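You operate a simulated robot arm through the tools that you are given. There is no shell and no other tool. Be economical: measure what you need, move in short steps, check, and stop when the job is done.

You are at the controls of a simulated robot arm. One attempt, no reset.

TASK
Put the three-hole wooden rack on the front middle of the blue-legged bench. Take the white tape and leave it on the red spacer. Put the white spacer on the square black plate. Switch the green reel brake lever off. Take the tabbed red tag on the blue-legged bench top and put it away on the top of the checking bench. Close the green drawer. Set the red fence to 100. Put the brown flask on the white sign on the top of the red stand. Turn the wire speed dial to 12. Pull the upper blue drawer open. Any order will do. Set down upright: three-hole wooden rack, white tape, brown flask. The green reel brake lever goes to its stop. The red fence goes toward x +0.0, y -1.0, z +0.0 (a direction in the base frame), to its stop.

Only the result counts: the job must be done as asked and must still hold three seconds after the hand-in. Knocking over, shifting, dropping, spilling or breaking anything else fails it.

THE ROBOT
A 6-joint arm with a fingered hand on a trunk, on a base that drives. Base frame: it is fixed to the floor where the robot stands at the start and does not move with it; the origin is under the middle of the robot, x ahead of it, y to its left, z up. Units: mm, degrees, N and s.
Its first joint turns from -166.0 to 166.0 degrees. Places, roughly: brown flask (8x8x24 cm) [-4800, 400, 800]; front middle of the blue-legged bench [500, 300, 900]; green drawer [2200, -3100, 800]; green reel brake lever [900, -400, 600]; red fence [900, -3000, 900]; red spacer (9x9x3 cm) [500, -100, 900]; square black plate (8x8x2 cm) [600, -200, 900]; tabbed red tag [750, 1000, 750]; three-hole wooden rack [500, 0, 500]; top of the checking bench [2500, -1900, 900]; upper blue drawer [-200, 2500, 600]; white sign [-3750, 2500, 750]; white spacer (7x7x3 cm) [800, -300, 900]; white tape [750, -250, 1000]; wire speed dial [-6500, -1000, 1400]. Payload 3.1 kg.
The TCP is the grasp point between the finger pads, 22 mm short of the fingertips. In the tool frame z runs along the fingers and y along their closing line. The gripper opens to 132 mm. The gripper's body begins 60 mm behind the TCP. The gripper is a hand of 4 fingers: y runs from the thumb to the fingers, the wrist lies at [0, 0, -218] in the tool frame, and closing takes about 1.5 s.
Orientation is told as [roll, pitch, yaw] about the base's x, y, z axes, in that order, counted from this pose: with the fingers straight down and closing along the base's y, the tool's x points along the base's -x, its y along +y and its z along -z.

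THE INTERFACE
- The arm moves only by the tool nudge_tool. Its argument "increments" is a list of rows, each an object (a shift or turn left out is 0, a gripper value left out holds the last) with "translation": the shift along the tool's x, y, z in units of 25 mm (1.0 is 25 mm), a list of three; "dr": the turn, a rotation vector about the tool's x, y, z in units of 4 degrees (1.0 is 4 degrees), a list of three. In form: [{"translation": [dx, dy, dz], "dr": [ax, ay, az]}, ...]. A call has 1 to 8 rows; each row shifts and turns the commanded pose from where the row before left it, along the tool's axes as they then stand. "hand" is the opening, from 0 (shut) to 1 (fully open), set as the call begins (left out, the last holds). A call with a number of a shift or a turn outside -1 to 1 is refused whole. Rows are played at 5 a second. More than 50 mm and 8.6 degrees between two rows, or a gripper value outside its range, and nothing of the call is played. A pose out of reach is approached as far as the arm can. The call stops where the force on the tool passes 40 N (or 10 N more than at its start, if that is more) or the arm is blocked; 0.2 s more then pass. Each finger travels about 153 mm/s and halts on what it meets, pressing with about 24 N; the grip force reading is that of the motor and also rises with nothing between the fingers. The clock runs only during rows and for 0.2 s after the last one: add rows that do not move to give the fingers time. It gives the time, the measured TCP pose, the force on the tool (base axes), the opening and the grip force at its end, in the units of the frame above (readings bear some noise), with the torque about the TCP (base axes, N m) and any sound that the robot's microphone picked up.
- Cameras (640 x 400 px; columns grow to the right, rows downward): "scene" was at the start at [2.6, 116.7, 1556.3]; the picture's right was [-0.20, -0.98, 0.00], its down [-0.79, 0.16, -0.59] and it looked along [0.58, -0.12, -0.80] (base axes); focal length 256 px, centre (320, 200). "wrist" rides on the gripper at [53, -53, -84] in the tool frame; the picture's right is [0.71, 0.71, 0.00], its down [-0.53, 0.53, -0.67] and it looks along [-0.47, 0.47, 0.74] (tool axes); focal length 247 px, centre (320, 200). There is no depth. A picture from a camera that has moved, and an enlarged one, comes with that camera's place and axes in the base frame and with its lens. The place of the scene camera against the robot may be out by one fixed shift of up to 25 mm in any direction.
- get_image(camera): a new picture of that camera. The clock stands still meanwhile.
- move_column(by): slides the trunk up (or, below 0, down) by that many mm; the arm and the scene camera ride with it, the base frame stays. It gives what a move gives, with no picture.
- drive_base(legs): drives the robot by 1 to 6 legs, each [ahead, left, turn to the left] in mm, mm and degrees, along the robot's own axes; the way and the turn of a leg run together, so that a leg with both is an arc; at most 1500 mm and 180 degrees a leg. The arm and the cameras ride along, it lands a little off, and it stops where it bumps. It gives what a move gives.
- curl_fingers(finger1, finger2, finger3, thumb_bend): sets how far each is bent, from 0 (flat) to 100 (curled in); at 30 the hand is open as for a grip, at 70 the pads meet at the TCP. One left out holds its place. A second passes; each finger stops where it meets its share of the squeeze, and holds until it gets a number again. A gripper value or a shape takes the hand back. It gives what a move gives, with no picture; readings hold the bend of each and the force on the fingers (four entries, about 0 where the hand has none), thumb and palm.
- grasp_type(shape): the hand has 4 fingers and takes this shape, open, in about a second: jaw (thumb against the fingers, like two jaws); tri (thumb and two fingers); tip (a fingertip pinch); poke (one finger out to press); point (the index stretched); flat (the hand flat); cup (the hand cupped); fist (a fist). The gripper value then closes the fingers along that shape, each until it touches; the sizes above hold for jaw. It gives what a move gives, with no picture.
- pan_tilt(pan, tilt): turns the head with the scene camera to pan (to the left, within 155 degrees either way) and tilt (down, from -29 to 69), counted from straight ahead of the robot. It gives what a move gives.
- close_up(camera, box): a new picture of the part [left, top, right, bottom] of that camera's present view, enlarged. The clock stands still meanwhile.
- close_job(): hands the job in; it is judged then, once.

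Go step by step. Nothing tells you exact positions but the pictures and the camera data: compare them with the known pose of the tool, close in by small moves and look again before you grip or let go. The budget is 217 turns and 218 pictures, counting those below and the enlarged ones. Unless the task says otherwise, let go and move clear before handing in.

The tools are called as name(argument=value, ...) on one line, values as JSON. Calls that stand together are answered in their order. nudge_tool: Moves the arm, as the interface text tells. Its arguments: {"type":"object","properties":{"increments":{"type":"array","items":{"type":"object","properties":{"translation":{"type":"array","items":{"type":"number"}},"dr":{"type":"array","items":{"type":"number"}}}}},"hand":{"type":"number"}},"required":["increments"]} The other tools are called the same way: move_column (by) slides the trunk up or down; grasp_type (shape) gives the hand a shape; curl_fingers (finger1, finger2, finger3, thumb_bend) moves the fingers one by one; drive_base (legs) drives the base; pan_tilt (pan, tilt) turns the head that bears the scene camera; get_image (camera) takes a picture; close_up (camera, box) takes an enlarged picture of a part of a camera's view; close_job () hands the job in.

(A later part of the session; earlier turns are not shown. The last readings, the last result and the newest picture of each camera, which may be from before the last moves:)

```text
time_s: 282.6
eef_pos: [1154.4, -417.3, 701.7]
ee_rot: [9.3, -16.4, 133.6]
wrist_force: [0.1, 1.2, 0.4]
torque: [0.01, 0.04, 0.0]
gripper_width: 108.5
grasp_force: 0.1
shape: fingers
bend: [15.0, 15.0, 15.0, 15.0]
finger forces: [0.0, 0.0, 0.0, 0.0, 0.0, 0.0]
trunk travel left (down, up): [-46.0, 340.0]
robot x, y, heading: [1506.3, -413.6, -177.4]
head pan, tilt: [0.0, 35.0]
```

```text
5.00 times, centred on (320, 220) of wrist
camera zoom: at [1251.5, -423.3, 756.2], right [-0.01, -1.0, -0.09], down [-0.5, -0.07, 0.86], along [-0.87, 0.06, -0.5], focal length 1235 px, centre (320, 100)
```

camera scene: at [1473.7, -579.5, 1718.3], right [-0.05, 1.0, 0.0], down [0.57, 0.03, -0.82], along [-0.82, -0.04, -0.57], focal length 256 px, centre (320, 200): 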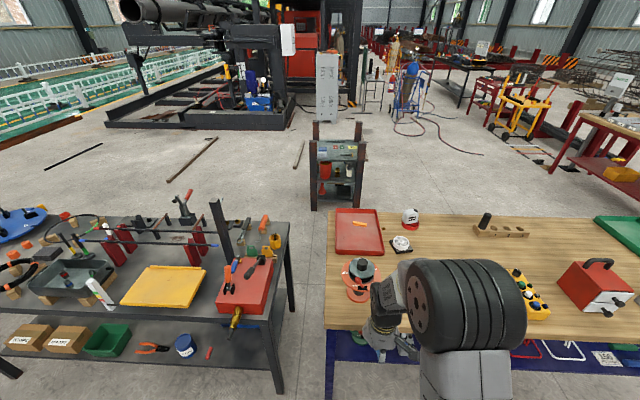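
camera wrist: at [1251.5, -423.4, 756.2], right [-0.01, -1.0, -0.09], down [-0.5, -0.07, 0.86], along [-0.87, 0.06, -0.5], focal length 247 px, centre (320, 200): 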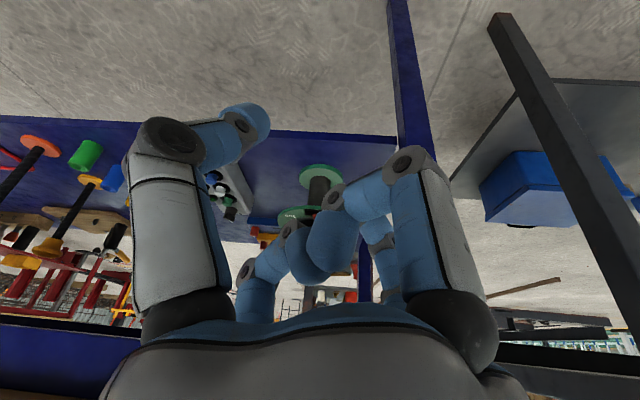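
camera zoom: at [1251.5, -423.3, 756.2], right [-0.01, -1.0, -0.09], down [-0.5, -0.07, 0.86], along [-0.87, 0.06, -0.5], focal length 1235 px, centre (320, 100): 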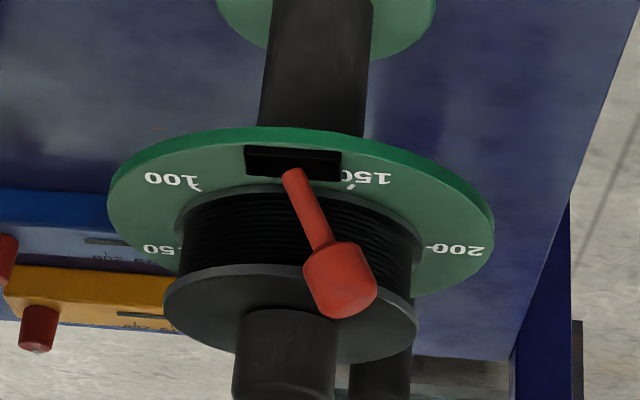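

The red lever rises from a black block on the green disc and leans toward -y; off should be the opposite stop (+y). I'll get the arm into a 60° forward tilt with more extension for a closer look.

drive_base(legs=[[-150, 0, -2.6]])

nudge_tool(increments=[{"translation": [-0.5, 0.5, 0.3]}, {"translation": [-0.45, 0.45, 0.3], "dr": [-0.9, -0.9, 0]}, {"translation": [-0.38, 0.38, 0.4], "dr": [-0.9, -0.9, 0]}, {"translation": [-0.38, 0.38, 0.45], "dr": [-0.9, -0.9, 0]}, {"translation": [-0.36, 0.36, 0.5], "dr": [-0.9, -0.9, 0]}, {"translation": [-0.34, 0.34, 0.5], "dr": [-0.9, -0.9, 0]}, {"translation": [-0.3, 0.3, 0.55], "dr": [-0.9, -0.9, 0]}, {"translation": [-0.25, 0.25, 0.6], "dr": [-0.9, -0.9, 0]}])

get_image(camera="wrist")

```text
time_s: 283.9
eef_pos: [1302.8, -399.8, 700.7]
ee_rot: [9.4, -16.4, 131.2]
wrist_force: [0.5, 0.0, 0.2]
torque: [0.01, 0.05, 0.04]
gripper_width: 108.7
grasp_force: 0.1
shape: fingers
bend: [15.0, 15.0, 15.0, 15.0]
finger forces: [0.0, 0.0, 0.0, 0.1, 0.0, 0.1]
trunk travel left (down, up): [-46.0, 340.0]
robot x, y, heading: [1651.9, -413.2, -179.7]
head pan, tilt: [0.0, 35.0]
```

```text
time_s: 285.7
eef_pos: [1176.3, -400.8, 677.0]
ee_rot: [34.7, -38.6, 121.6]
wrist_force: [-0.2, 0.2, -0.6]
torque: [0.03, 0.04, -0.01]
gripper_width: 108.9
grasp_force: 0.1
shape: fingers
bend: [15.0, 15.0, 15.0, 15.0]
finger forces: [0.0, 0.0, 0.1, 0.0, 0.1, 0.0]
out of reach, approached as far as the arm can: row 2, 3, 7, 8
trunk travel left (down, up): [-46.0, 340.0]
robot x, y, heading: [1650.3, -411.4, -179.6]
head pan, tilt: [0.0, 35.0]
```

```text
83 pictures are left
camera wrist: at [1287.9, -407.8, 673.5], right [-0.07, -0.99, -0.13], down [0.02, -0.13, 0.99], along [-1.0, 0.07, 0.03], focal length 247 px, centre (320, 200)
```

wrist: 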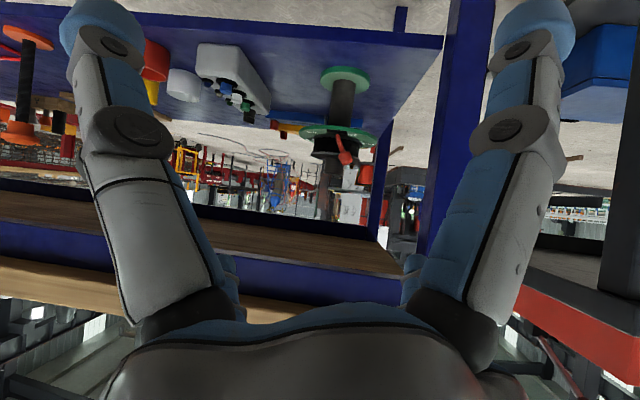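

close_up(camera="wrist", box=[295, 100, 395, 180])

```text
5.00 times, centred on (345, 140) of wrist
camera zoom: at [1287.9, -407.8, 673.5], right [-0.07, -0.99, -0.13], down [0.02, -0.13, 0.99], along [-1.0, 0.07, 0.03], focal length 1235 px, centre (195, 500)
```

zoom: 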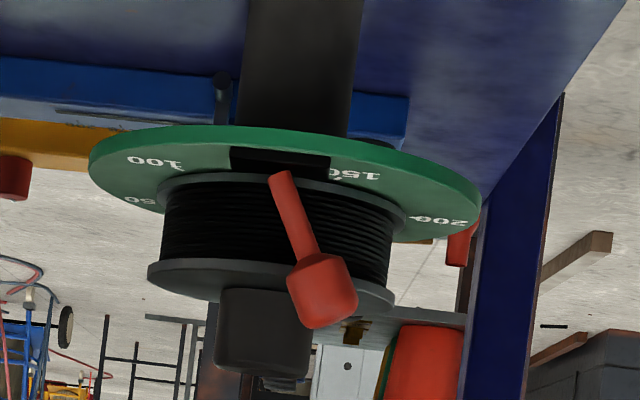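

No label on it; it leans to -y, so off is toward +y. Close the fingers, position the tip on its -y side.

grasp_type(shape="jaw")

nudge_tool(hand=0, increments=[{}, {}, {}, {}, {}, {}, {}, {}])

drive_base(legs=[[0, 62, 0], [225, 0, 0]])

get_image(camera="wrist")

```text
time_s: 286.6
eef_pos: [1176.5, -400.2, 675.8]
ee_rot: [34.6, -38.4, 121.6]
wrist_force: [-0.1, -0.3, 0.5]
torque: [0.0, 0.0, -0.02]
gripper_width: 132.0
grasp_force: 0.1
shape: jaw
bend: [30.0, 30.0, 30.0, 30.0]
finger forces: [0.0, 0.1, 0.0, 0.0, 0.0, 0.1]
trunk travel left (down, up): [-46.0, 340.0]
robot x, y, heading: [1649.8, -409.9, -179.6]
head pan, tilt: [0.0, 35.0]
```

```text
time_s: 288.4
eef_pos: [1176.6, -400.8, 677.2]
ee_rot: [34.6, -38.5, 121.5]
wrist_force: [0.3, -0.7, -0.1]
torque: [-0.01, -0.01, 0.03]
gripper_width: 0.0
grasp_force: 23.6
shape: jaw
bend: [70.0, 70.0, 70.0, 70.0]
finger forces: [0.1, 0.1, 0.0, 0.0, 0.0, 0.0]
trunk travel left (down, up): [-46.0, 340.0]
robot x, y, heading: [1651.8, -411.7, -179.6]
head pan, tilt: [0.0, 35.0]
```

```text
time_s: 290.7
eef_pos: [947.9, -466.7, 676.4]
ee_rot: [34.6, -38.5, 121.7]
wrist_force: [0.3, 0.2, -0.1]
torque: [-0.02, 0.02, 0.02]
gripper_width: 0.0
grasp_force: 24.2
shape: jaw
bend: [70.0, 70.0, 70.0, 70.0]
finger forces: [0.0, 0.1, 0.0, 0.1, 0.0, 0.1]
trunk travel left (down, up): [-46.0, 340.0]
robot x, y, heading: [1422.1, -473.7, -179.4]
head pan, tilt: [0.0, 35.0]
```

```text
81 pictures are left
camera wrist: at [1060.1, -473.2, 673.4], right [-0.07, -0.99, -0.13], down [0.02, -0.13, 0.99], along [-1.0, 0.07, 0.02], focal length 247 px, centre (320, 200)
```

wrist: 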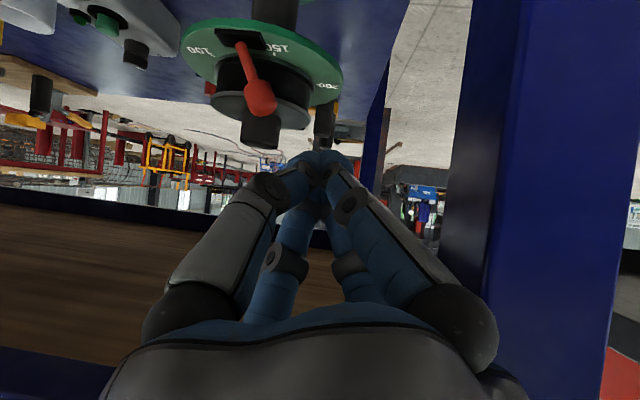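

Clear view: the ball is at about (912, -414, 618). Lower the tip beside it on the -y side.

nudge_tool(increments=[{"translation": [0.26, -0.26, 0.98]}, {"translation": [0.26, -0.26, 0.98]}])

get_image(camera="wrist")

```text
time_s: 291.3
eef_pos: [919.8, -461.1, 631.3]
ee_rot: [34.2, -38.8, 121.5]
wrist_force: [0.8, 0.3, 0.6]
torque: [-0.01, 0.03, -0.01]
gripper_width: 0.0
grasp_force: 23.8
shape: jaw
bend: [70.0, 70.0, 70.0, 70.0]
finger forces: [0.1, 0.1, 0.1, 0.0, 0.0, 0.0]
out of reach, approached as far as the arm can: row 2
trunk travel left (down, up): [-46.0, 340.0]
robot x, y, heading: [1426.3, -474.7, -179.5]
head pan, tilt: [0.0, 35.0]
```

```text
80 pictures are left
camera wrist: at [1031.1, -468.9, 628.1], right [-0.08, -0.99, -0.13], down [0.01, -0.13, 0.99], along [-1.0, 0.08, 0.02], focal length 247 px, centre (320, 200)
```

wrist: 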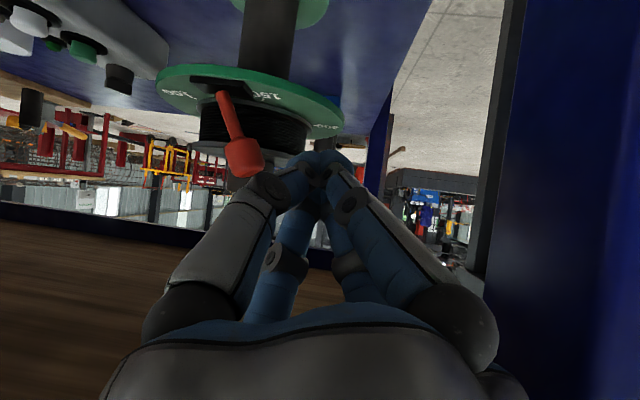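

Pushing the lever toward +y in small steps.

nudge_tool(increments=[{"translation": [-0.2, -0.2, 0]}, {"translation": [-0.2, -0.2, 0]}, {"translation": [-0.2, -0.2, 0]}, {"translation": [-0.2, -0.2, 0]}, {"translation": [-0.2, -0.2, 0]}, {"translation": [-0.2, -0.2, 0]}])

get_image(camera="wrist")

```text
time_s: 292.7
eef_pos: [916.9, -460.6, 638.8]
ee_rot: [34.3, -38.7, 121.5]
wrist_force: [-1.0, -0.1, -0.5]
torque: [0.02, -0.02, -0.01]
gripper_width: 0.2
grasp_force: 23.9
shape: jaw
bend: [70.0, 70.0, 70.0, 70.0]
finger forces: [0.0, 0.1, 0.0, 0.0, 0.0, 0.0]
out of reach, approached as far as the arm can: row 1, 2, 3, 4, 5, 6
trunk travel left (down, up): [-46.0, 340.0]
robot x, y, heading: [1421.9, -474.0, -179.4]
head pan, tilt: [0.0, 35.0]
```

```text
79 pictures are left
camera wrist: at [1029.1, -467.9, 636.1], right [-0.08, -0.99, -0.13], down [0.01, -0.13, 0.99], along [-1.0, 0.08, 0.02], focal length 247 px, centre (320, 200)
```

wrist: 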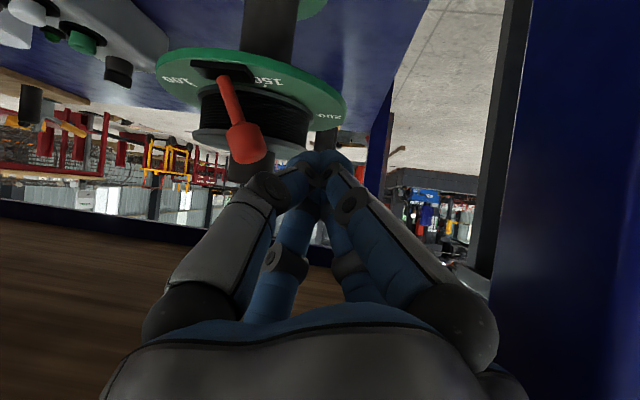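

The arm is at a joint limit, so I'll push with a sideways base move instead.

drive_base(legs=[[0, -40, 0]])

get_image(camera="wrist")

```text
time_s: 293.6
eef_pos: [917.5, -418.3, 638.3]
ee_rot: [34.3, -38.7, 121.5]
wrist_force: [-0.1, -0.8, -0.4]
torque: [0.01, 0.01, -0.01]
gripper_width: 0.1
grasp_force: 24.4
shape: jaw
bend: [70.0, 70.0, 70.0, 70.0]
finger forces: [0.0, 0.0, 0.0, 0.0, 0.1, 0.0]
trunk travel left (down, up): [-46.0, 340.0]
robot x, y, heading: [1419.8, -438.8, -179.7]
head pan, tilt: [0.0, 35.0]
```

```text
78 pictures are left
camera wrist: at [1028.8, -427.0, 636.0], right [-0.08, -0.99, -0.13], down [0.01, -0.13, 0.99], along [-1.0, 0.08, 0.02], focal length 247 px, centre (320, 200)
```

wrist: 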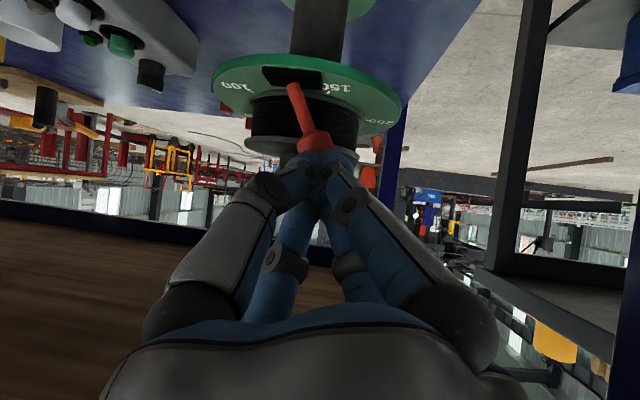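

The tip passed above the ball. Go back, lower the trunk 22 mm, and push again.

drive_base(legs=[[0, 48, 0]])

move_column(by=-22)

drive_base(legs=[[0, -45, 0]])

get_image(camera="wrist")

```text
time_s: 294.5
eef_pos: [916.8, -467.7, 638.5]
ee_rot: [34.2, -38.9, 121.5]
wrist_force: [-0.3, -0.3, 0.0]
torque: [0.03, -0.03, 0.0]
gripper_width: 0.0
grasp_force: 24.3
shape: jaw
bend: [70.0, 70.0, 70.0, 70.0]
finger forces: [0.0, 0.1, 0.0, 0.0, 0.1, 0.1]
trunk travel left (down, up): [-46.0, 340.0]
robot x, y, heading: [1423.3, -477.7, -179.5]
head pan, tilt: [0.0, 35.0]
```

```text
time_s: 295.2
eef_pos: [918.1, -465.8, 616.9]
ee_rot: [34.3, -38.7, 121.5]
wrist_force: [0.2, 0.8, 0.1]
torque: [-0.01, -0.01, 0.0]
gripper_width: 0.3
grasp_force: 24.1
shape: jaw
bend: [70.0, 70.0, 70.0, 70.0]
finger forces: [0.0, 0.0, 0.0, 0.0, 0.1, 0.1]
trunk travel left (down, up): [-24.0, 362.0]
robot x, y, heading: [1424.6, -482.4, -179.8]
head pan, tilt: [0.0, 35.0]
```

```text
time_s: 296.1
eef_pos: [917.0, -421.1, 617.2]
ee_rot: [34.3, -38.7, 121.4]
wrist_force: [0.3, -0.7, 0.1]
torque: [0.03, -0.02, -0.03]
gripper_width: 0.0
grasp_force: 24.5
shape: jaw
bend: [70.0, 70.0, 70.0, 70.0]
finger forces: [0.0, 0.0, 0.0, 0.1, 0.1, 0.0]
trunk travel left (down, up): [-24.0, 362.0]
robot x, y, heading: [1421.2, -436.7, -179.3]
head pan, tilt: [0.0, 35.0]
```

```text
77 pictures are left
camera wrist: at [1028.7, -428.6, 614.2], right [-0.08, -0.99, -0.13], down [0.01, -0.13, 0.99], along [-1.0, 0.08, 0.02], focal length 247 px, centre (320, 200)
```

wrist: 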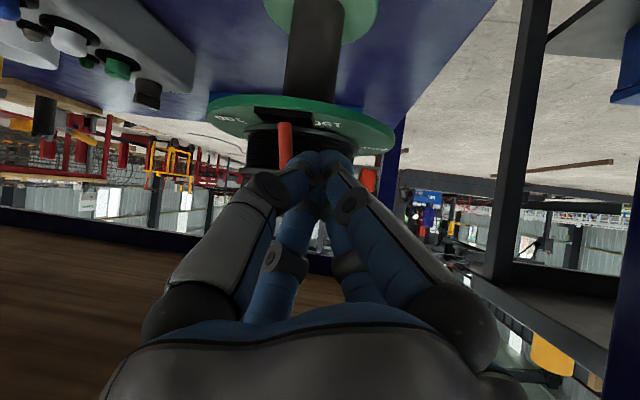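

The lever is moving (now upright). Pushing on.

drive_base(legs=[[0, -30, 0]])

get_image(camera="wrist")

```text
time_s: 296.9
eef_pos: [916.7, -390.0, 616.9]
ee_rot: [34.4, -38.7, 121.4]
wrist_force: [0.7, 0.8, 0.7]
torque: [-0.02, 0.02, 0.02]
gripper_width: 0.0
grasp_force: 23.9
shape: jaw
bend: [70.0, 70.0, 70.0, 70.0]
finger forces: [0.0, 0.0, 0.0, 0.0, 0.1, 0.0]
trunk travel left (down, up): [-24.0, 362.0]
robot x, y, heading: [1422.3, -400.9, -179.7]
head pan, tilt: [0.0, 35.0]
```

```text
76 pictures are left
camera wrist: at [1028.5, -397.2, 614.3], right [-0.08, -0.99, -0.13], down [0.01, -0.13, 0.99], along [-1.0, 0.08, 0.02], focal length 247 px, centre (320, 200)
```

wrist: 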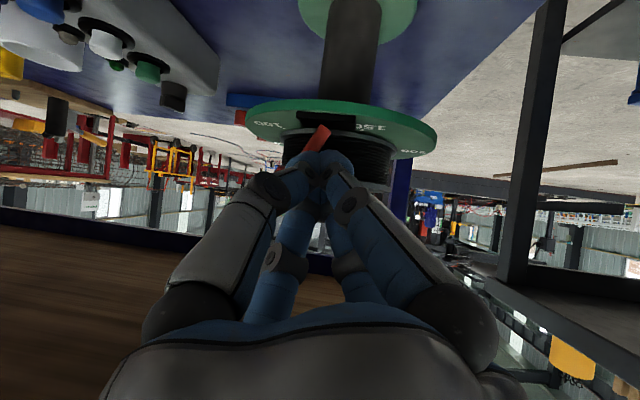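

Now it leans to the +y side. Continue to its stop.

drive_base(legs=[[0, -25, 0]])

close_up(camera="wrist", box=[240, 80, 440, 220])

```text
time_s: 297.7
eef_pos: [916.0, -363.2, 616.6]
ee_rot: [34.3, -38.7, 121.4]
wrist_force: [-1.1, 0.0, 0.2]
torque: [0.01, 0.03, -0.01]
gripper_width: 0.0
grasp_force: 24.2
shape: jaw
bend: [70.0, 70.0, 70.0, 70.0]
finger forces: [0.0, 0.1, 0.0, 0.0, 0.0, 0.0]
trunk travel left (down, up): [-24.0, 362.0]
robot x, y, heading: [1420.9, -380.2, -179.8]
head pan, tilt: [0.0, 35.0]
```

```text
2.86 times, centred on (340, 150) of wrist
camera zoom: at [1028.2, -371.8, 614.3], right [-0.08, -0.99, -0.13], down [0.01, -0.13, 0.99], along [-1.0, 0.08, 0.02], focal length 706 px, centre (263, 343)
```

zoom: 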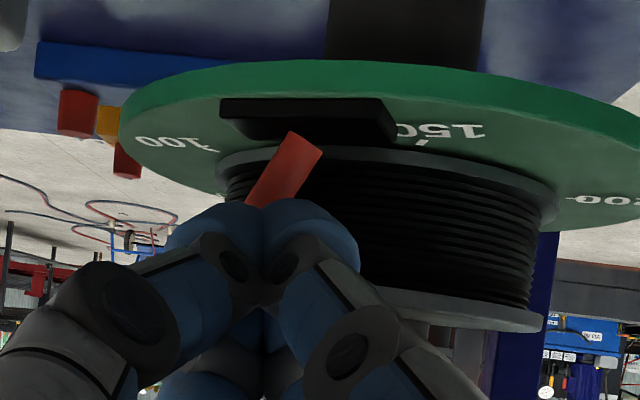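

drive_base(legs=[[0, -22, 0]])

close_up(camera="wrist", box=[240, 80, 440, 220])

```text
time_s: 298.5
eef_pos: [917.4, -342.5, 618.0]
ee_rot: [34.3, -38.7, 121.4]
wrist_force: [1.7, -0.1, -0.7]
torque: [0.0, -0.06, -0.01]
gripper_width: 0.0
grasp_force: 23.8
shape: jaw
bend: [70.0, 70.0, 70.0, 70.0]
finger forces: [0.0, 0.1, 0.1, 0.1, 0.0, 0.1]
trunk travel left (down, up): [-24.0, 362.0]
robot x, y, heading: [1424.7, -359.4, -179.6]
head pan, tilt: [0.0, 35.0]
```

```text
2.86 times, centred on (340, 150) of wrist
camera zoom: at [1028.3, -349.8, 614.3], right [-0.08, -0.99, -0.13], down [0.01, -0.13, 0.99], along [-1.0, 0.08, 0.02], focal length 706 px, centre (263, 343)
```

zoom: 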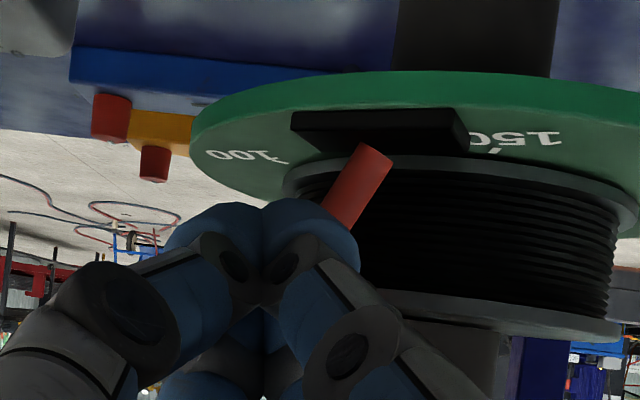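

The lever stays while the hand passes it; back off to see it.

drive_base(legs=[[-120, 0, 0]])

close_up(camera="wrist", box=[270, 80, 450, 200])

```text
time_s: 299.8
eef_pos: [1042.8, -341.0, 617.0]
ee_rot: [34.2, -38.7, 121.4]
wrist_force: [0.4, -0.3, 0.2]
torque: [-0.01, 0.01, -0.02]
gripper_width: 0.0
grasp_force: 23.5
shape: jaw
bend: [70.0, 70.0, 70.0, 70.0]
finger forces: [0.1, 0.0, 0.0, 0.1, 0.0, 0.0]
trunk travel left (down, up): [-24.0, 362.0]
robot x, y, heading: [1547.1, -358.3, -179.7]
head pan, tilt: [0.0, 35.0]
```

```text
3.33 times, centred on (360, 140) of wrist
camera zoom: at [1153.1, -349.3, 614.5], right [-0.08, -0.99, -0.13], down [0.01, -0.13, 0.99], along [-1.0, 0.08, 0.02], focal length 823 px, centre (187, 400)
```

zoom: 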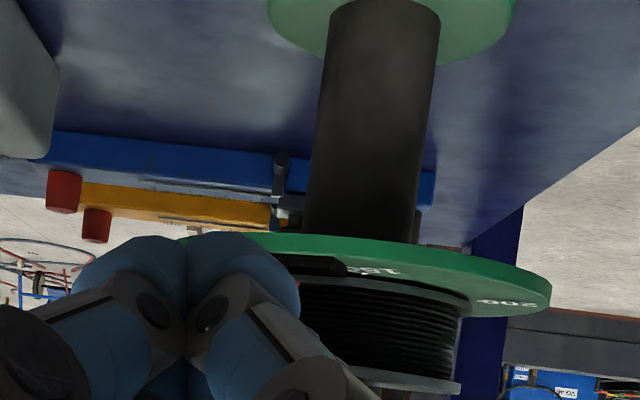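

Hand blocks the view; shift sideways (-y) and look again.

drive_base(legs=[[-40, 110, 0]])

close_up(camera="wrist", box=[220, 80, 360, 190])

```text
time_s: 301.0
eef_pos: [1079.7, -453.4, 617.8]
ee_rot: [34.3, -38.7, 121.6]
wrist_force: [-0.2, -0.4, -0.2]
torque: [-0.01, -0.01, -0.02]
gripper_width: 0.0
grasp_force: 23.9
shape: jaw
bend: [70.0, 70.0, 70.0, 70.0]
finger forces: [0.0, 0.0, 0.0, 0.0, 0.0, 0.0]
trunk travel left (down, up): [-24.0, 362.0]
robot x, y, heading: [1589.3, -464.6, -179.6]
head pan, tilt: [0.0, 35.0]
```

```text
3.64 times, centred on (290, 135) of wrist
camera zoom: at [1193.1, -460.2, 614.4], right [-0.08, -0.99, -0.13], down [0.01, -0.13, 0.99], along [-1.0, 0.08, 0.02], focal length 898 px, centre (429, 436)
```

zoom: 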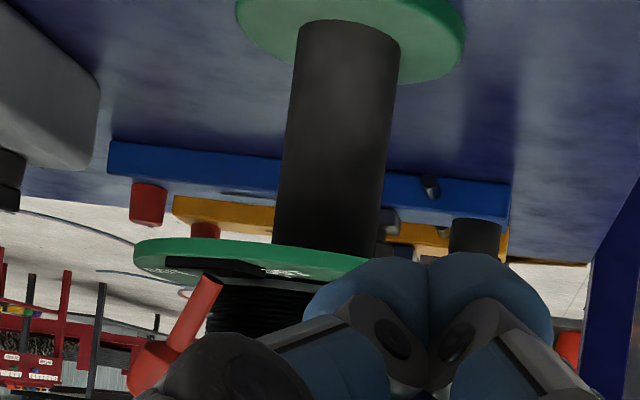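

The lever now leans equally to the other side: brake off. Next, the upper blue drawer: drive up the aisle, round the bench's left end, and look.

drive_base(legs=[[-60, 0, 0], [0, -1450, 0], [0, -500, 0], [1400, 0, 0]])

pan_tilt(pan=-60, tilt=25)

get_image(camera="scene")

```text
time_s: 317.9
eef_pos: [-239.7, 1593.3, 616.5]
ee_rot: [34.4, -38.7, 117.6]
wrist_force: [0.4, 0.7, 0.5]
torque: [0.02, 0.03, 0.01]
gripper_width: 0.0
grasp_force: 24.1
shape: jaw
bend: [70.0, 70.0, 70.0, 70.0]
finger forces: [0.1, 0.1, 0.1, 0.0, 0.0, 0.0]
trunk travel left (down, up): [-24.0, 362.0]
robot x, y, heading: [265.4, 1542.2, 176.2]
head pan, tilt: [0.0, 35.0]
```

```text
time_s: 319.2
eef_pos: [-236.8, 1593.2, 616.8]
ee_rot: [34.3, -38.6, 117.6]
wrist_force: [-0.2, 0.0, -0.5]
torque: [0.04, -0.03, 0.0]
gripper_width: 0.1
grasp_force: 23.7
shape: jaw
bend: [70.0, 70.0, 70.0, 70.0]
finger forces: [0.0, 0.1, 0.0, 0.0, 0.0, 0.0]
trunk travel left (down, up): [-24.0, 362.0]
robot x, y, heading: [265.5, 1539.7, 176.6]
head pan, tilt: [-60.0, 25.0]
```

```text
71 pictures are left
camera scene: at [265.5, 1458.1, 1372.1], right [0.89, 0.45, 0.0], down [0.19, -0.38, -0.91], along [-0.4, 0.81, -0.42], focal length 256 px, centre (320, 200)
```

scene: 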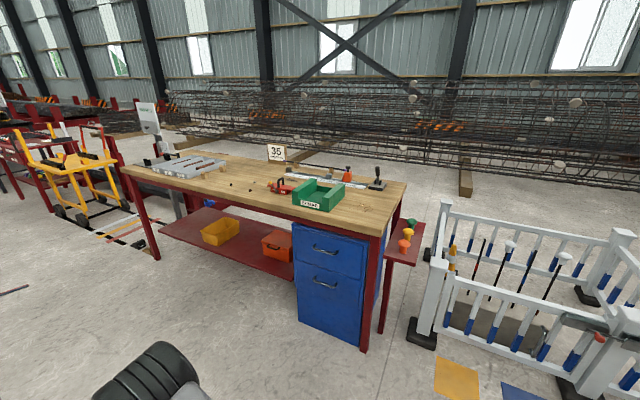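

The blue cabinet's upper drawer handle is at about (-166, 2415, 600), facing -y. Drive in front of it, heading +y, bring the hand vertical, and try the "point" shape as a hook.

drive_base(legs=[[0, 0, -86.4], [280, 430, 0]])

nudge_tool(increments=[{"translation": [0, 0, -0.5], "dr": [0.7, 0.7, 0]}, {"translation": [0, 0, -0.5], "dr": [0.7, 0.7, 0]}, {"translation": [0, 0, -0.5], "dr": [0.7, 0.7, 0]}, {"translation": [0, 0, -0.5], "dr": [0.7, 0.7, 0]}, {"translation": [0, 0, -0.5], "dr": [0.7, 0.7, 0]}, {"translation": [0, 0, -0.5], "dr": [0.7, 0.7, 0]}, {"translation": [0, 0, -0.5], "dr": [0.7, 0.7, 0]}, {"translation": [0, 0, -0.5], "dr": [0.7, 0.7, 0]}])

nudge_tool(increments=[{"dr": [0.7, 0.7, 0]}, {"dr": [0.7, 0.7, 0]}, {"dr": [0.7, 0.7, 0]}, {"dr": [0.7, 0.7, 0]}, {"dr": [0.3, 0.3, 0]}])

grasp_type(shape="point")

get_image(camera="wrist")

pan_tilt(pan=0, tilt=45)

get_image(camera="scene")

```text
time_s: 325.8
eef_pos: [-141.3, 2314.4, 617.2]
ee_rot: [34.3, -38.8, 31.6]
wrist_force: [-1.0, -0.9, -0.1]
torque: [0.03, 0.0, 0.0]
gripper_width: 0.0
grasp_force: 24.0
shape: jaw
bend: [70.0, 70.0, 70.0, 70.0]
finger forces: [0.0, 0.0, 0.0, 0.0, 0.1, 0.0]
trunk travel left (down, up): [-24.0, 362.0]
robot x, y, heading: [-156.4, 1812.1, 90.4]
head pan, tilt: [-60.0, 25.0]
```

```text
time_s: 327.6
eef_pos: [-155.8, 2257.6, 695.6]
ee_rot: [7.3, -17.9, 40.5]
wrist_force: [0.2, -0.9, -0.1]
torque: [-0.01, -0.01, 0.03]
gripper_width: 0.0
grasp_force: 24.0
shape: jaw
bend: [70.0, 70.0, 70.0, 70.0]
finger forces: [0.0, 0.1, 0.0, 0.0, 0.0, 0.1]
trunk travel left (down, up): [-24.0, 362.0]
robot x, y, heading: [-158.5, 1809.4, 90.5]
head pan, tilt: [-60.0, 25.0]
```

```text
time_s: 328.8
eef_pos: [-155.0, 2258.6, 695.2]
ee_rot: [-5.2, -5.4, 40.7]
wrist_force: [0.0, -0.3, 0.5]
torque: [-0.03, 0.0, 0.04]
gripper_width: 0.1
grasp_force: 23.8
shape: jaw
bend: [70.0, 70.0, 70.0, 70.0]
finger forces: [0.1, 0.1, 0.0, 0.1, 0.1, 0.0]
trunk travel left (down, up): [-24.0, 362.0]
robot x, y, heading: [-156.6, 1807.2, 90.3]
head pan, tilt: [-60.0, 25.0]
```

```text
time_s: 329.7
eef_pos: [-154.8, 2258.1, 696.1]
ee_rot: [-5.2, -5.5, 40.7]
wrist_force: [-0.3, 0.5, 0.7]
torque: [-0.03, 0.03, -0.01]
gripper_width: 0.1
grasp_force: 0.1
shape: point
bend: [70.0, 100.0, 100.0, 54.0]
finger forces: [0.0, 0.1, 0.0, 0.1, 0.1, 0.0]
trunk travel left (down, up): [-24.0, 362.0]
robot x, y, heading: [-156.8, 1808.9, 90.1]
head pan, tilt: [-60.0, 25.0]
```

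```text
70 pictures are left
camera wrist: at [-172.8, 2184.8, 778.3], right [-0.99, 0.08, -0.13], down [-0.03, 0.75, 0.67], along [0.15, 0.66, -0.73], focal length 247 px, centre (320, 200)
```

wrist: 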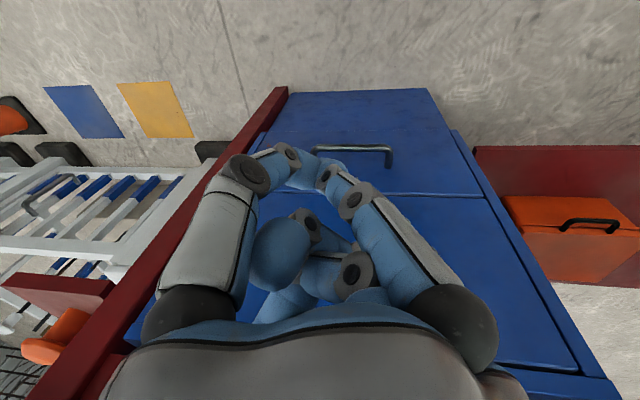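

```text
time_s: 331.0
eef_pos: [-155.6, 2257.8, 696.3]
ee_rot: [-5.2, -5.5, 40.8]
wrist_force: [-0.1, 0.3, 0.8]
torque: [-0.04, 0.03, -0.01]
gripper_width: 0.0
grasp_force: 0.2
shape: point
bend: [70.0, 100.0, 100.0, 53.0]
finger forces: [0.1, 0.0, 0.0, 0.0, 0.0, 0.0]
trunk travel left (down, up): [-24.0, 362.0]
robot x, y, heading: [-157.7, 1805.8, 90.3]
head pan, tilt: [0.0, 45.0]
```

```text
69 pictures are left
camera scene: at [-313.1, 1813.1, 1341.5], right [1.0, 0.01, 0.0], down [0.01, -0.71, -0.71], along [-0.01, 0.71, -0.71], focal length 256 px, centre (320, 200)
```

scene: 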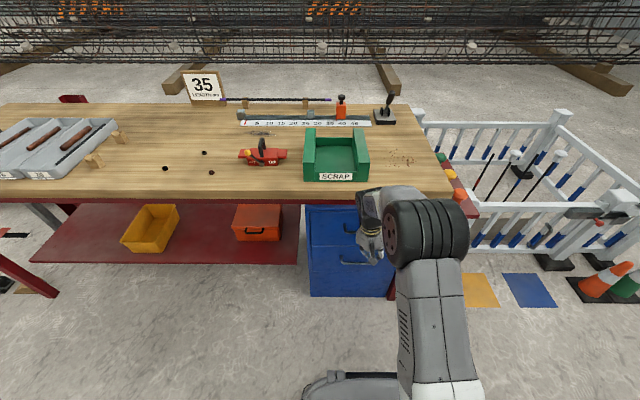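

The handle bar is best pinched with the hand tilted about 55° again. Back off, tilt, half-open the jaw and look along the approach.

drive_base(legs=[[-130, -15, 0]])

grasp_type(shape="jaw")

nudge_tool(hand=0.6, increments=[{"dr": [-0.9, -0.9, 0]}, {"dr": [-0.9, -0.9, 0]}, {"translation": [0, 0, 0.3], "dr": [-0.9, -0.9, 0]}, {"translation": [0, 0, 0.3], "dr": [-0.9, -0.9, 0]}, {"translation": [0, 0, 0.3], "dr": [-0.9, -0.9, 0]}, {"translation": [0, 0, 0.3], "dr": [-0.9, -0.9, 0]}, {"translation": [0, 0, 0.3], "dr": [-0.9, -0.9, 0]}, {"translation": [0, 0, 0.3], "dr": [-0.9, -0.9, 0]}])

nudge_tool(increments=[{"translation": [0, 0, 0.3], "dr": [-0.9, -0.9, 0]}, {"translation": [0, 0, 0.3], "dr": [-0.9, -0.9, 0]}])

get_image(camera="wrist")

```text
time_s: 332.3
eef_pos: [-140.9, 2125.5, 694.8]
ee_rot: [-5.2, -5.6, 40.8]
wrist_force: [-0.5, 0.1, -0.4]
torque: [-0.01, -0.01, 0.02]
gripper_width: 0.1
grasp_force: 0.1
shape: point
bend: [70.0, 100.0, 100.0, 52.0]
finger forces: [0.1, 0.0, 0.1, 0.0, 0.0, 0.0]
trunk travel left (down, up): [-24.0, 362.0]
robot x, y, heading: [-141.9, 1673.8, 90.7]
head pan, tilt: [0.0, 45.0]
```

```text
time_s: 333.2
eef_pos: [-140.8, 2124.6, 694.8]
ee_rot: [-5.2, -5.5, 40.9]
wrist_force: [-0.3, 0.2, -0.6]
torque: [0.01, -0.03, -0.02]
gripper_width: 132.1
grasp_force: 0.1
shape: jaw
bend: [30.0, 30.0, 30.0, 30.0]
finger forces: [0.0, 0.0, 0.1, 0.0, 0.0, 0.0]
trunk travel left (down, up): [-24.0, 362.0]
robot x, y, heading: [-140.3, 1676.2, 90.5]
head pan, tilt: [0.0, 45.0]
```

```text
time_s: 335.0
eef_pos: [-131.0, 2139.2, 658.3]
ee_rot: [22.9, -32.6, 36.3]
wrist_force: [-0.6, 0.0, 1.0]
torque: [0.01, -0.05, -0.01]
gripper_width: 79.8
grasp_force: 0.0
shape: jaw
bend: [32.0, 32.0, 32.0, 70.0]
finger forces: [0.1, 0.1, 0.0, 0.1, 0.0, 0.0]
out of reach, approached as far as the arm can: row 6
trunk travel left (down, up): [-24.0, 362.0]
robot x, y, heading: [-138.7, 1673.6, 90.4]
head pan, tilt: [0.0, 45.0]
```

```text
time_s: 335.6
eef_pos: [-128.6, 2150.2, 647.2]
ee_rot: [32.6, -38.9, 32.1]
wrist_force: [0.5, 0.0, 1.2]
torque: [0.01, -0.04, 0.03]
gripper_width: 79.6
grasp_force: 0.1
shape: jaw
bend: [32.0, 32.0, 32.0, 70.0]
finger forces: [0.0, 0.1, 0.0, 0.0, 0.1, 0.0]
trunk travel left (down, up): [-24.0, 362.0]
robot x, y, heading: [-138.0, 1674.9, 90.4]
head pan, tilt: [0.0, 45.0]
```

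```text
68 pictures are left
camera wrist: at [-138.6, 2038.9, 645.6], right [-0.99, 0.09, -0.15], down [-0.15, 0.01, 0.99], along [0.09, 1.0, 0.01], focal length 247 px, centre (320, 200)
```

wrist: 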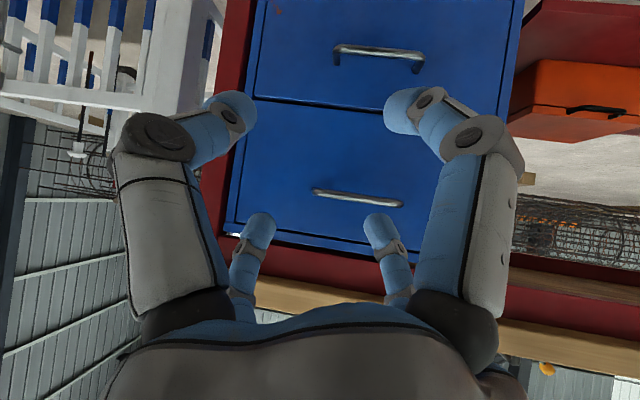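

The upper handle bar is at (-158, 2384, 639). Narrow the opening and drive in to 30 mm short of it.

nudge_tool(hand=0.48, increments=[{"translation": [-0.13, 0.13, -0.16]}, {}])

drive_base(legs=[[190, 30, 0]])

get_image(camera="wrist")

```text
time_s: 336.2
eef_pos: [-130.4, 2149.6, 653.5]
ee_rot: [32.5, -38.9, 32.4]
wrist_force: [0.7, -0.9, -0.3]
torque: [-0.01, 0.0, -0.03]
gripper_width: 63.7
grasp_force: 0.0
shape: jaw
bend: [37.0, 37.0, 37.0, 70.0]
finger forces: [0.1, 0.0, 0.0, 0.1, 0.0, 0.0]
trunk travel left (down, up): [-24.0, 362.0]
robot x, y, heading: [-139.3, 1673.9, 90.6]
head pan, tilt: [0.0, 45.0]
```

```text
time_s: 337.8
eef_pos: [-163.0, 2336.1, 651.9]
ee_rot: [32.3, -38.9, 32.4]
wrist_force: [-0.4, 0.2, 0.7]
torque: [0.0, -0.01, -0.03]
gripper_width: 63.7
grasp_force: 0.0
shape: jaw
bend: [37.0, 37.0, 37.0, 70.0]
finger forces: [0.1, 0.1, 0.0, 0.0, 0.1, 0.1]
trunk travel left (down, up): [-24.0, 362.0]
robot x, y, heading: [-173.8, 1859.9, 90.9]
head pan, tilt: [0.0, 45.0]
```

```text
67 pictures are left
camera wrist: at [-173.4, 2225.7, 652.4], right [-0.99, 0.08, -0.15], down [-0.15, 0.01, 0.99], along [0.08, 1.0, 0.0], focal length 247 px, centre (320, 200)
```

wrist: 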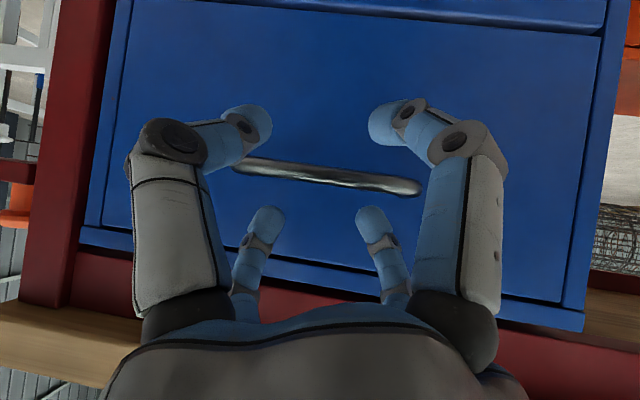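

Straddling the bar nicely. Advance 40 mm and close.

nudge_tool(increments=[{"translation": [-0.38, 0.38, 0.594]}, {"translation": [-0.36, 0.36, 0.57]}])

get_image(camera="wrist")

```text
time_s: 338.4
eef_pos: [-161.1, 2375.3, 653.3]
ee_rot: [32.4, -38.9, 32.5]
wrist_force: [0.2, -0.5, 0.0]
torque: [-0.02, -0.02, 0.03]
gripper_width: 63.8
grasp_force: 0.1
shape: jaw
bend: [37.0, 37.0, 37.0, 70.0]
finger forces: [0.0, 0.0, 0.0, 0.1, 0.0, 0.0]
trunk travel left (down, up): [-24.0, 362.0]
robot x, y, heading: [-170.6, 1864.5, 90.6]
head pan, tilt: [0.0, 45.0]
```

```text
66 pictures are left
camera wrist: at [-170.3, 2263.6, 653.0], right [-0.99, 0.08, -0.15], down [-0.15, 0.01, 0.99], along [0.08, 1.0, 0.0], focal length 247 px, centre (320, 200)
```

wrist: 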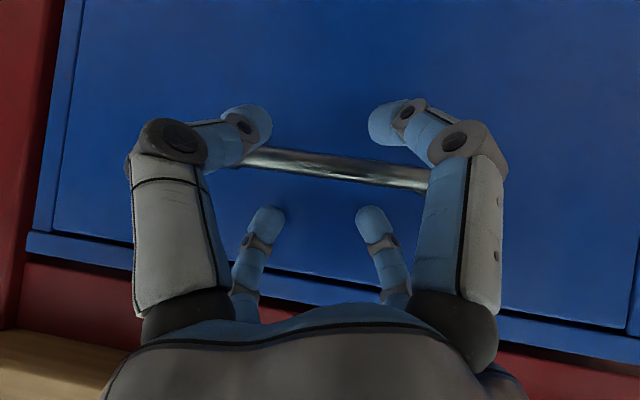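

nudge_tool(increments=[{"translation": [-0.14, 0.14, 0.22]}, {"translation": [-0.06, 0.06, 0.1]}])

nudge_tool(hand=0, increments=[{}, {}, {}, {}, {}, {}, {}, {}])

get_image(camera="wrist")

```text
time_s: 339.0
eef_pos: [-160.3, 2383.8, 652.6]
ee_rot: [32.2, -38.9, 32.6]
wrist_force: [-3.3, -20.0, 1.8]
torque: [0.22, -0.09, 0.2]
gripper_width: 61.9
grasp_force: 0.0
shape: jaw
bend: [37.0, 83.0, 37.0, 70.0]
finger forces: [0.0, 12.8, 6.4, 0.1, 0.0, 0.0]
trunk travel left (down, up): [-24.0, 362.0]
robot x, y, heading: [-172.5, 1864.5, 90.8]
head pan, tilt: [0.0, 45.0]
```

```text
time_s: 340.8
eef_pos: [-159.8, 2383.5, 646.7]
ee_rot: [31.3, -38.2, 33.2]
wrist_force: [1.6, -12.7, -38.1]
torque: [-0.14, 0.09, -0.19]
gripper_width: 25.4
grasp_force: 24.1
shape: jaw
bend: [74.0, 80.0, 82.0, 70.0]
finger forces: [22.5, 0.0, 0.0, 0.0, 23.0, 0.1]
trunk travel left (down, up): [-24.0, 362.0]
robot x, y, heading: [-171.4, 1859.9, 90.7]
head pan, tilt: [0.0, 45.0]
```

```text
65 pictures are left
camera wrist: at [-169.1, 2272.4, 648.2], right [-0.99, 0.08, -0.15], down [-0.15, 0.03, 0.99], along [0.08, 1.0, -0.01], focal length 247 px, centre (320, 200)
```

wrist: 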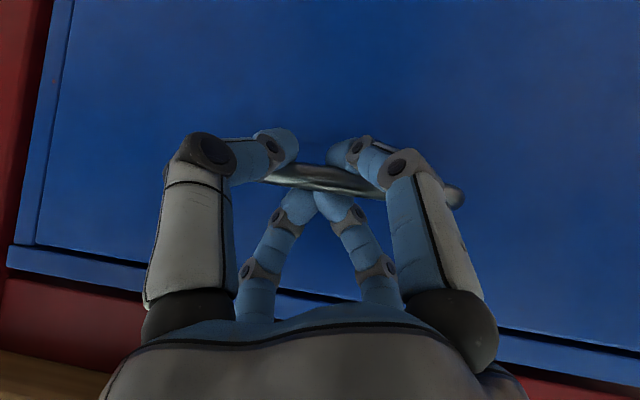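

The lower digits hook the bar from below. Pull back gently and watch.

nudge_tool(increments=[{"translation": [0.15, -0.15, -0.22]}, {"translation": [0.15, -0.15, -0.22]}, {"translation": [0.15, -0.15, -0.22]}, {"translation": [0.15, -0.15, -0.22]}, {"translation": [0.15, -0.15, -0.22]}, {"translation": [0.15, -0.15, -0.22]}])

get_image(camera="wrist")

```text
time_s: 342.2
eef_pos: [-161.3, 2340.3, 647.8]
ee_rot: [31.7, -38.3, 32.8]
wrist_force: [18.4, 0.4, -41.8]
torque: [0.0, -0.21, -0.16]
gripper_width: 23.8
grasp_force: 24.1
shape: jaw
bend: [73.0, 80.0, 81.0, 70.0]
finger forces: [30.1, 0.0, 0.0, 0.0, 20.2, 0.0]
trunk travel left (down, up): [-24.0, 362.0]
robot x, y, heading: [-170.2, 1860.6, 90.9]
head pan, tilt: [0.0, 45.0]
```

```text
64 pictures are left
camera wrist: at [-170.9, 2228.4, 648.1], right [-0.99, 0.08, -0.15], down [-0.15, 0.02, 0.99], along [0.08, 1.0, -0.01], focal length 247 px, centre (320, 200)
```

wrist: 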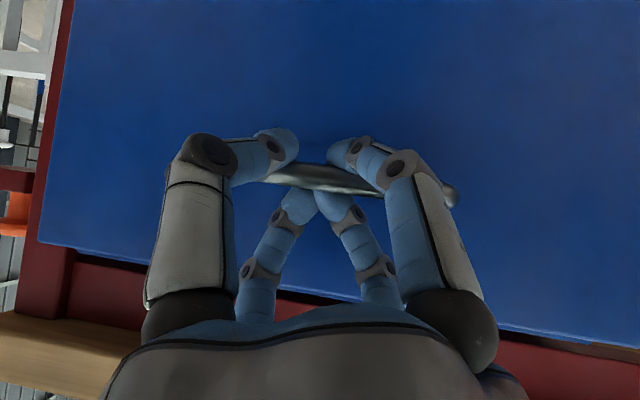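

The drawer is following. Pull on with the base.

drive_base(legs=[[-150, 0, 0]])

get_image(camera="scene")

```text
time_s: 343.5
eef_pos: [-161.3, 2193.2, 646.9]
ee_rot: [31.6, -38.2, 33.0]
wrist_force: [11.6, -0.7, -43.3]
torque: [-0.05, 0.0, -0.21]
gripper_width: 23.6
grasp_force: 23.8
shape: jaw
bend: [63.0, 80.0, 81.0, 70.0]
finger forces: [28.9, 0.1, 0.0, 0.0, 24.3, 0.1]
trunk travel left (down, up): [-24.0, 362.0]
robot x, y, heading: [-172.5, 1715.1, 91.0]
head pan, tilt: [0.0, 45.0]
```

```text
63 pictures are left
camera scene: at [-327.0, 1723.5, 1341.5], right [1.0, 0.02, 0.0], down [0.01, -0.71, -0.7], along [-0.01, 0.7, -0.71], focal length 256 px, centre (320, 200)
```

scene: 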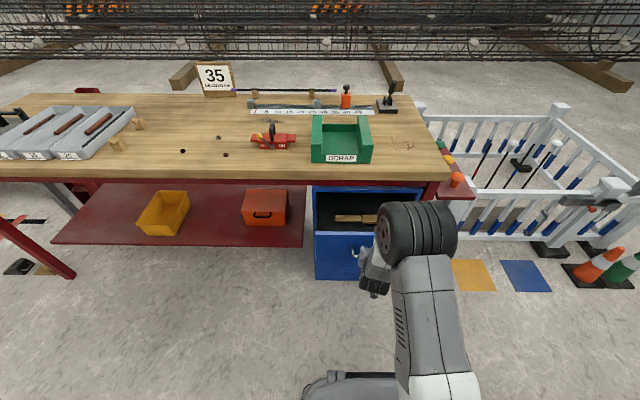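

Open about 190 mm already; pull until it stops.

drive_base(legs=[[-130, 0, 0]])

get_image(camera="scene")

```text
time_s: 344.8
eef_pos: [-159.7, 2061.1, 645.3]
ee_rot: [31.1, -38.1, 33.3]
wrist_force: [-6.9, -0.6, -36.5]
torque: [-0.01, 0.37, -0.22]
gripper_width: 22.8
grasp_force: 24.0
shape: jaw
bend: [73.0, 80.0, 81.0, 69.0]
finger forces: [22.8, 29.8, 0.0, 0.0, 28.7, 0.1]
trunk travel left (down, up): [-24.0, 362.0]
robot x, y, heading: [-170.5, 1581.5, 90.7]
head pan, tilt: [0.0, 45.0]
```

```text
62 pictures are left
camera scene: at [-327.1, 1592.6, 1341.3], right [1.0, 0.02, 0.0], down [0.01, -0.71, -0.7], along [-0.01, 0.7, -0.71], focal length 256 px, centre (320, 200)
```

scene: 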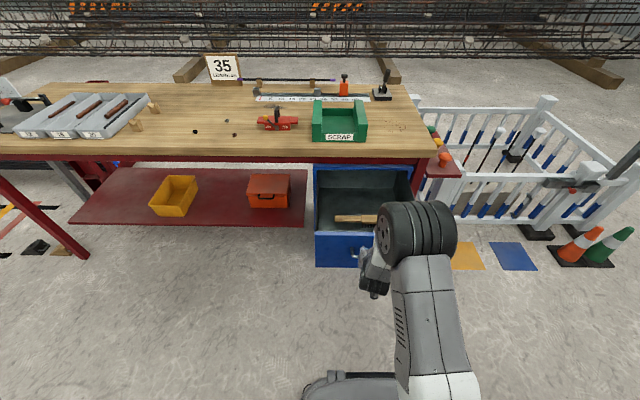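

drive_base(legs=[[-80, 0, 0]])

get_image(camera="scene")

```text
time_s: 345.6
eef_pos: [-159.3, 2045.5, 646.8]
ee_rot: [31.7, -38.3, 33.1]
wrist_force: [0.8, 21.9, -24.1]
torque: [0.21, 0.2, -0.19]
gripper_width: 20.1
grasp_force: 24.5
shape: jaw
bend: [65.0, 77.0, 81.0, 70.0]
finger forces: [25.8, 25.0, 22.1, 0.0, 28.1, 0.1]
trunk travel left (down, up): [-24.0, 362.0]
robot x, y, heading: [-170.7, 1565.7, 90.8]
head pan, tilt: [0.0, 45.0]
stopped in leg 1: the force on the tool passed its limit (the readings are from after the stop); the commanded pose is now the measured one
```

```text
61 pictures are left
camera scene: at [-325.8, 1575.6, 1341.4], right [1.0, 0.02, 0.0], down [0.01, -0.71, -0.7], along [-0.01, 0.7, -0.71], focal length 256 px, centre (320, 200)
```

scene: 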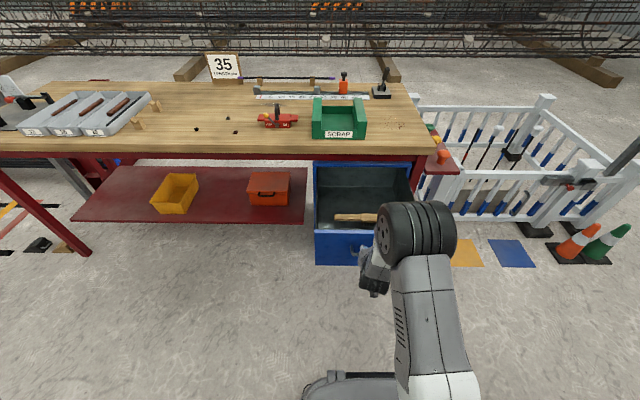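

The drawer is at its stop. Relieve, open the hand and withdraw.

nudge_tool(hand=0.7, increments=[{"translation": [-0.06, 0.06, 0.09]}, {}, {}, {}, {}])

nudge_tool(increments=[{"translation": [-0.1, 0.1, -0.1]}, {}])

get_image(camera="wrist")

```text
time_s: 346.8
eef_pos: [-160.0, 2046.0, 648.1]
ee_rot: [32.0, -38.4, 32.9]
wrist_force: [0.0, -1.3, 0.0]
torque: [0.05, 0.0, -0.02]
gripper_width: 92.2
grasp_force: 0.2
shape: jaw
bend: [28.0, 28.0, 28.0, 65.0]
finger forces: [0.1, 0.0, 0.0, 0.1, 0.0, 0.0]
trunk travel left (down, up): [-24.0, 362.0]
robot x, y, heading: [-167.9, 1568.4, 90.9]
head pan, tilt: [0.0, 45.0]
```

```text
time_s: 347.4
eef_pos: [-159.5, 2046.6, 652.6]
ee_rot: [31.9, -38.4, 33.0]
wrist_force: [0.0, -0.6, 0.6]
torque: [-0.01, -0.03, 0.01]
gripper_width: 92.1
grasp_force: 0.0
shape: jaw
bend: [28.0, 28.0, 28.0, 65.0]
finger forces: [0.1, 0.1, 0.1, 0.0, 0.1, 0.0]
trunk travel left (down, up): [-24.0, 362.0]
robot x, y, heading: [-166.2, 1564.8, 90.9]
head pan, tilt: [0.0, 45.0]
```

```text
60 pictures are left
camera wrist: at [-169.3, 1935.7, 652.9], right [-0.99, 0.08, -0.15], down [-0.15, 0.02, 0.99], along [0.08, 1.0, 0.0], focal length 247 px, centre (320, 200)
```

wrist: 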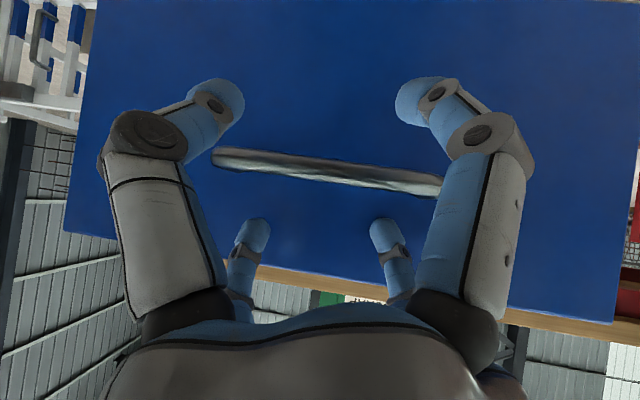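

Withdraw, turn toward -x and survey the route to the flask.

drive_base(legs=[[-200, 0, 0], [0, 0, 89]])

move_column(by=330)

pan_tilt(pan=0, tilt=12)

get_image(camera="scene")

```text
time_s: 352.8
eef_pos: [-646.3, 1382.7, 653.3]
ee_rot: [31.9, -38.5, 121.5]
wrist_force: [-0.4, -0.1, 0.7]
torque: [0.0, -0.03, -0.03]
gripper_width: 92.1
grasp_force: 0.0
shape: jaw
bend: [28.0, 28.0, 28.0, 65.0]
finger forces: [0.0, 0.0, 0.0, 0.0, 0.0, 0.1]
trunk travel left (down, up): [-24.0, 362.0]
robot x, y, heading: [-168.6, 1363.0, 179.4]
head pan, tilt: [0.0, 45.0]
```

```text
time_s: 356.1
eef_pos: [-646.7, 1384.3, 983.8]
ee_rot: [31.9, -38.5, 121.7]
wrist_force: [0.3, 0.0, -0.3]
torque: [0.01, -0.01, -0.03]
gripper_width: 92.1
grasp_force: 0.2
shape: jaw
bend: [28.0, 28.0, 28.0, 65.0]
finger forces: [0.1, 0.1, 0.0, 0.0, 0.1, 0.0]
trunk travel left (down, up): [-354.0, 32.0]
robot x, y, heading: [-166.2, 1366.6, 179.5]
head pan, tilt: [0.0, 45.0]
```

```text
time_s: 357.1
eef_pos: [-646.4, 1382.8, 983.4]
ee_rot: [32.0, -38.5, 121.6]
wrist_force: [0.5, -0.1, -0.8]
torque: [-0.01, 0.0, 0.03]
gripper_width: 92.3
grasp_force: 0.1
shape: jaw
bend: [28.0, 28.0, 28.0, 65.0]
finger forces: [0.0, 0.1, 0.1, 0.0, 0.1, 0.1]
trunk travel left (down, up): [-354.0, 32.0]
robot x, y, heading: [-168.3, 1365.6, 179.4]
head pan, tilt: [0.0, 12.0]
```

```text
59 pictures are left
camera scene: at [-210.1, 1200.7, 1724.0], right [0.01, 1.0, 0.0], down [0.21, 0.0, -0.98], along [-0.98, 0.01, -0.21], focal length 256 px, centre (320, 200)
```

scene: 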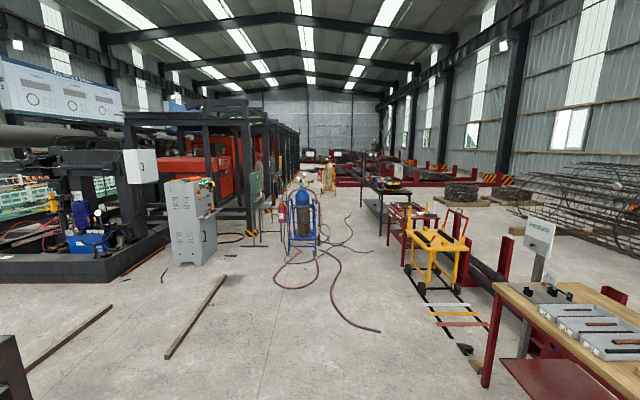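

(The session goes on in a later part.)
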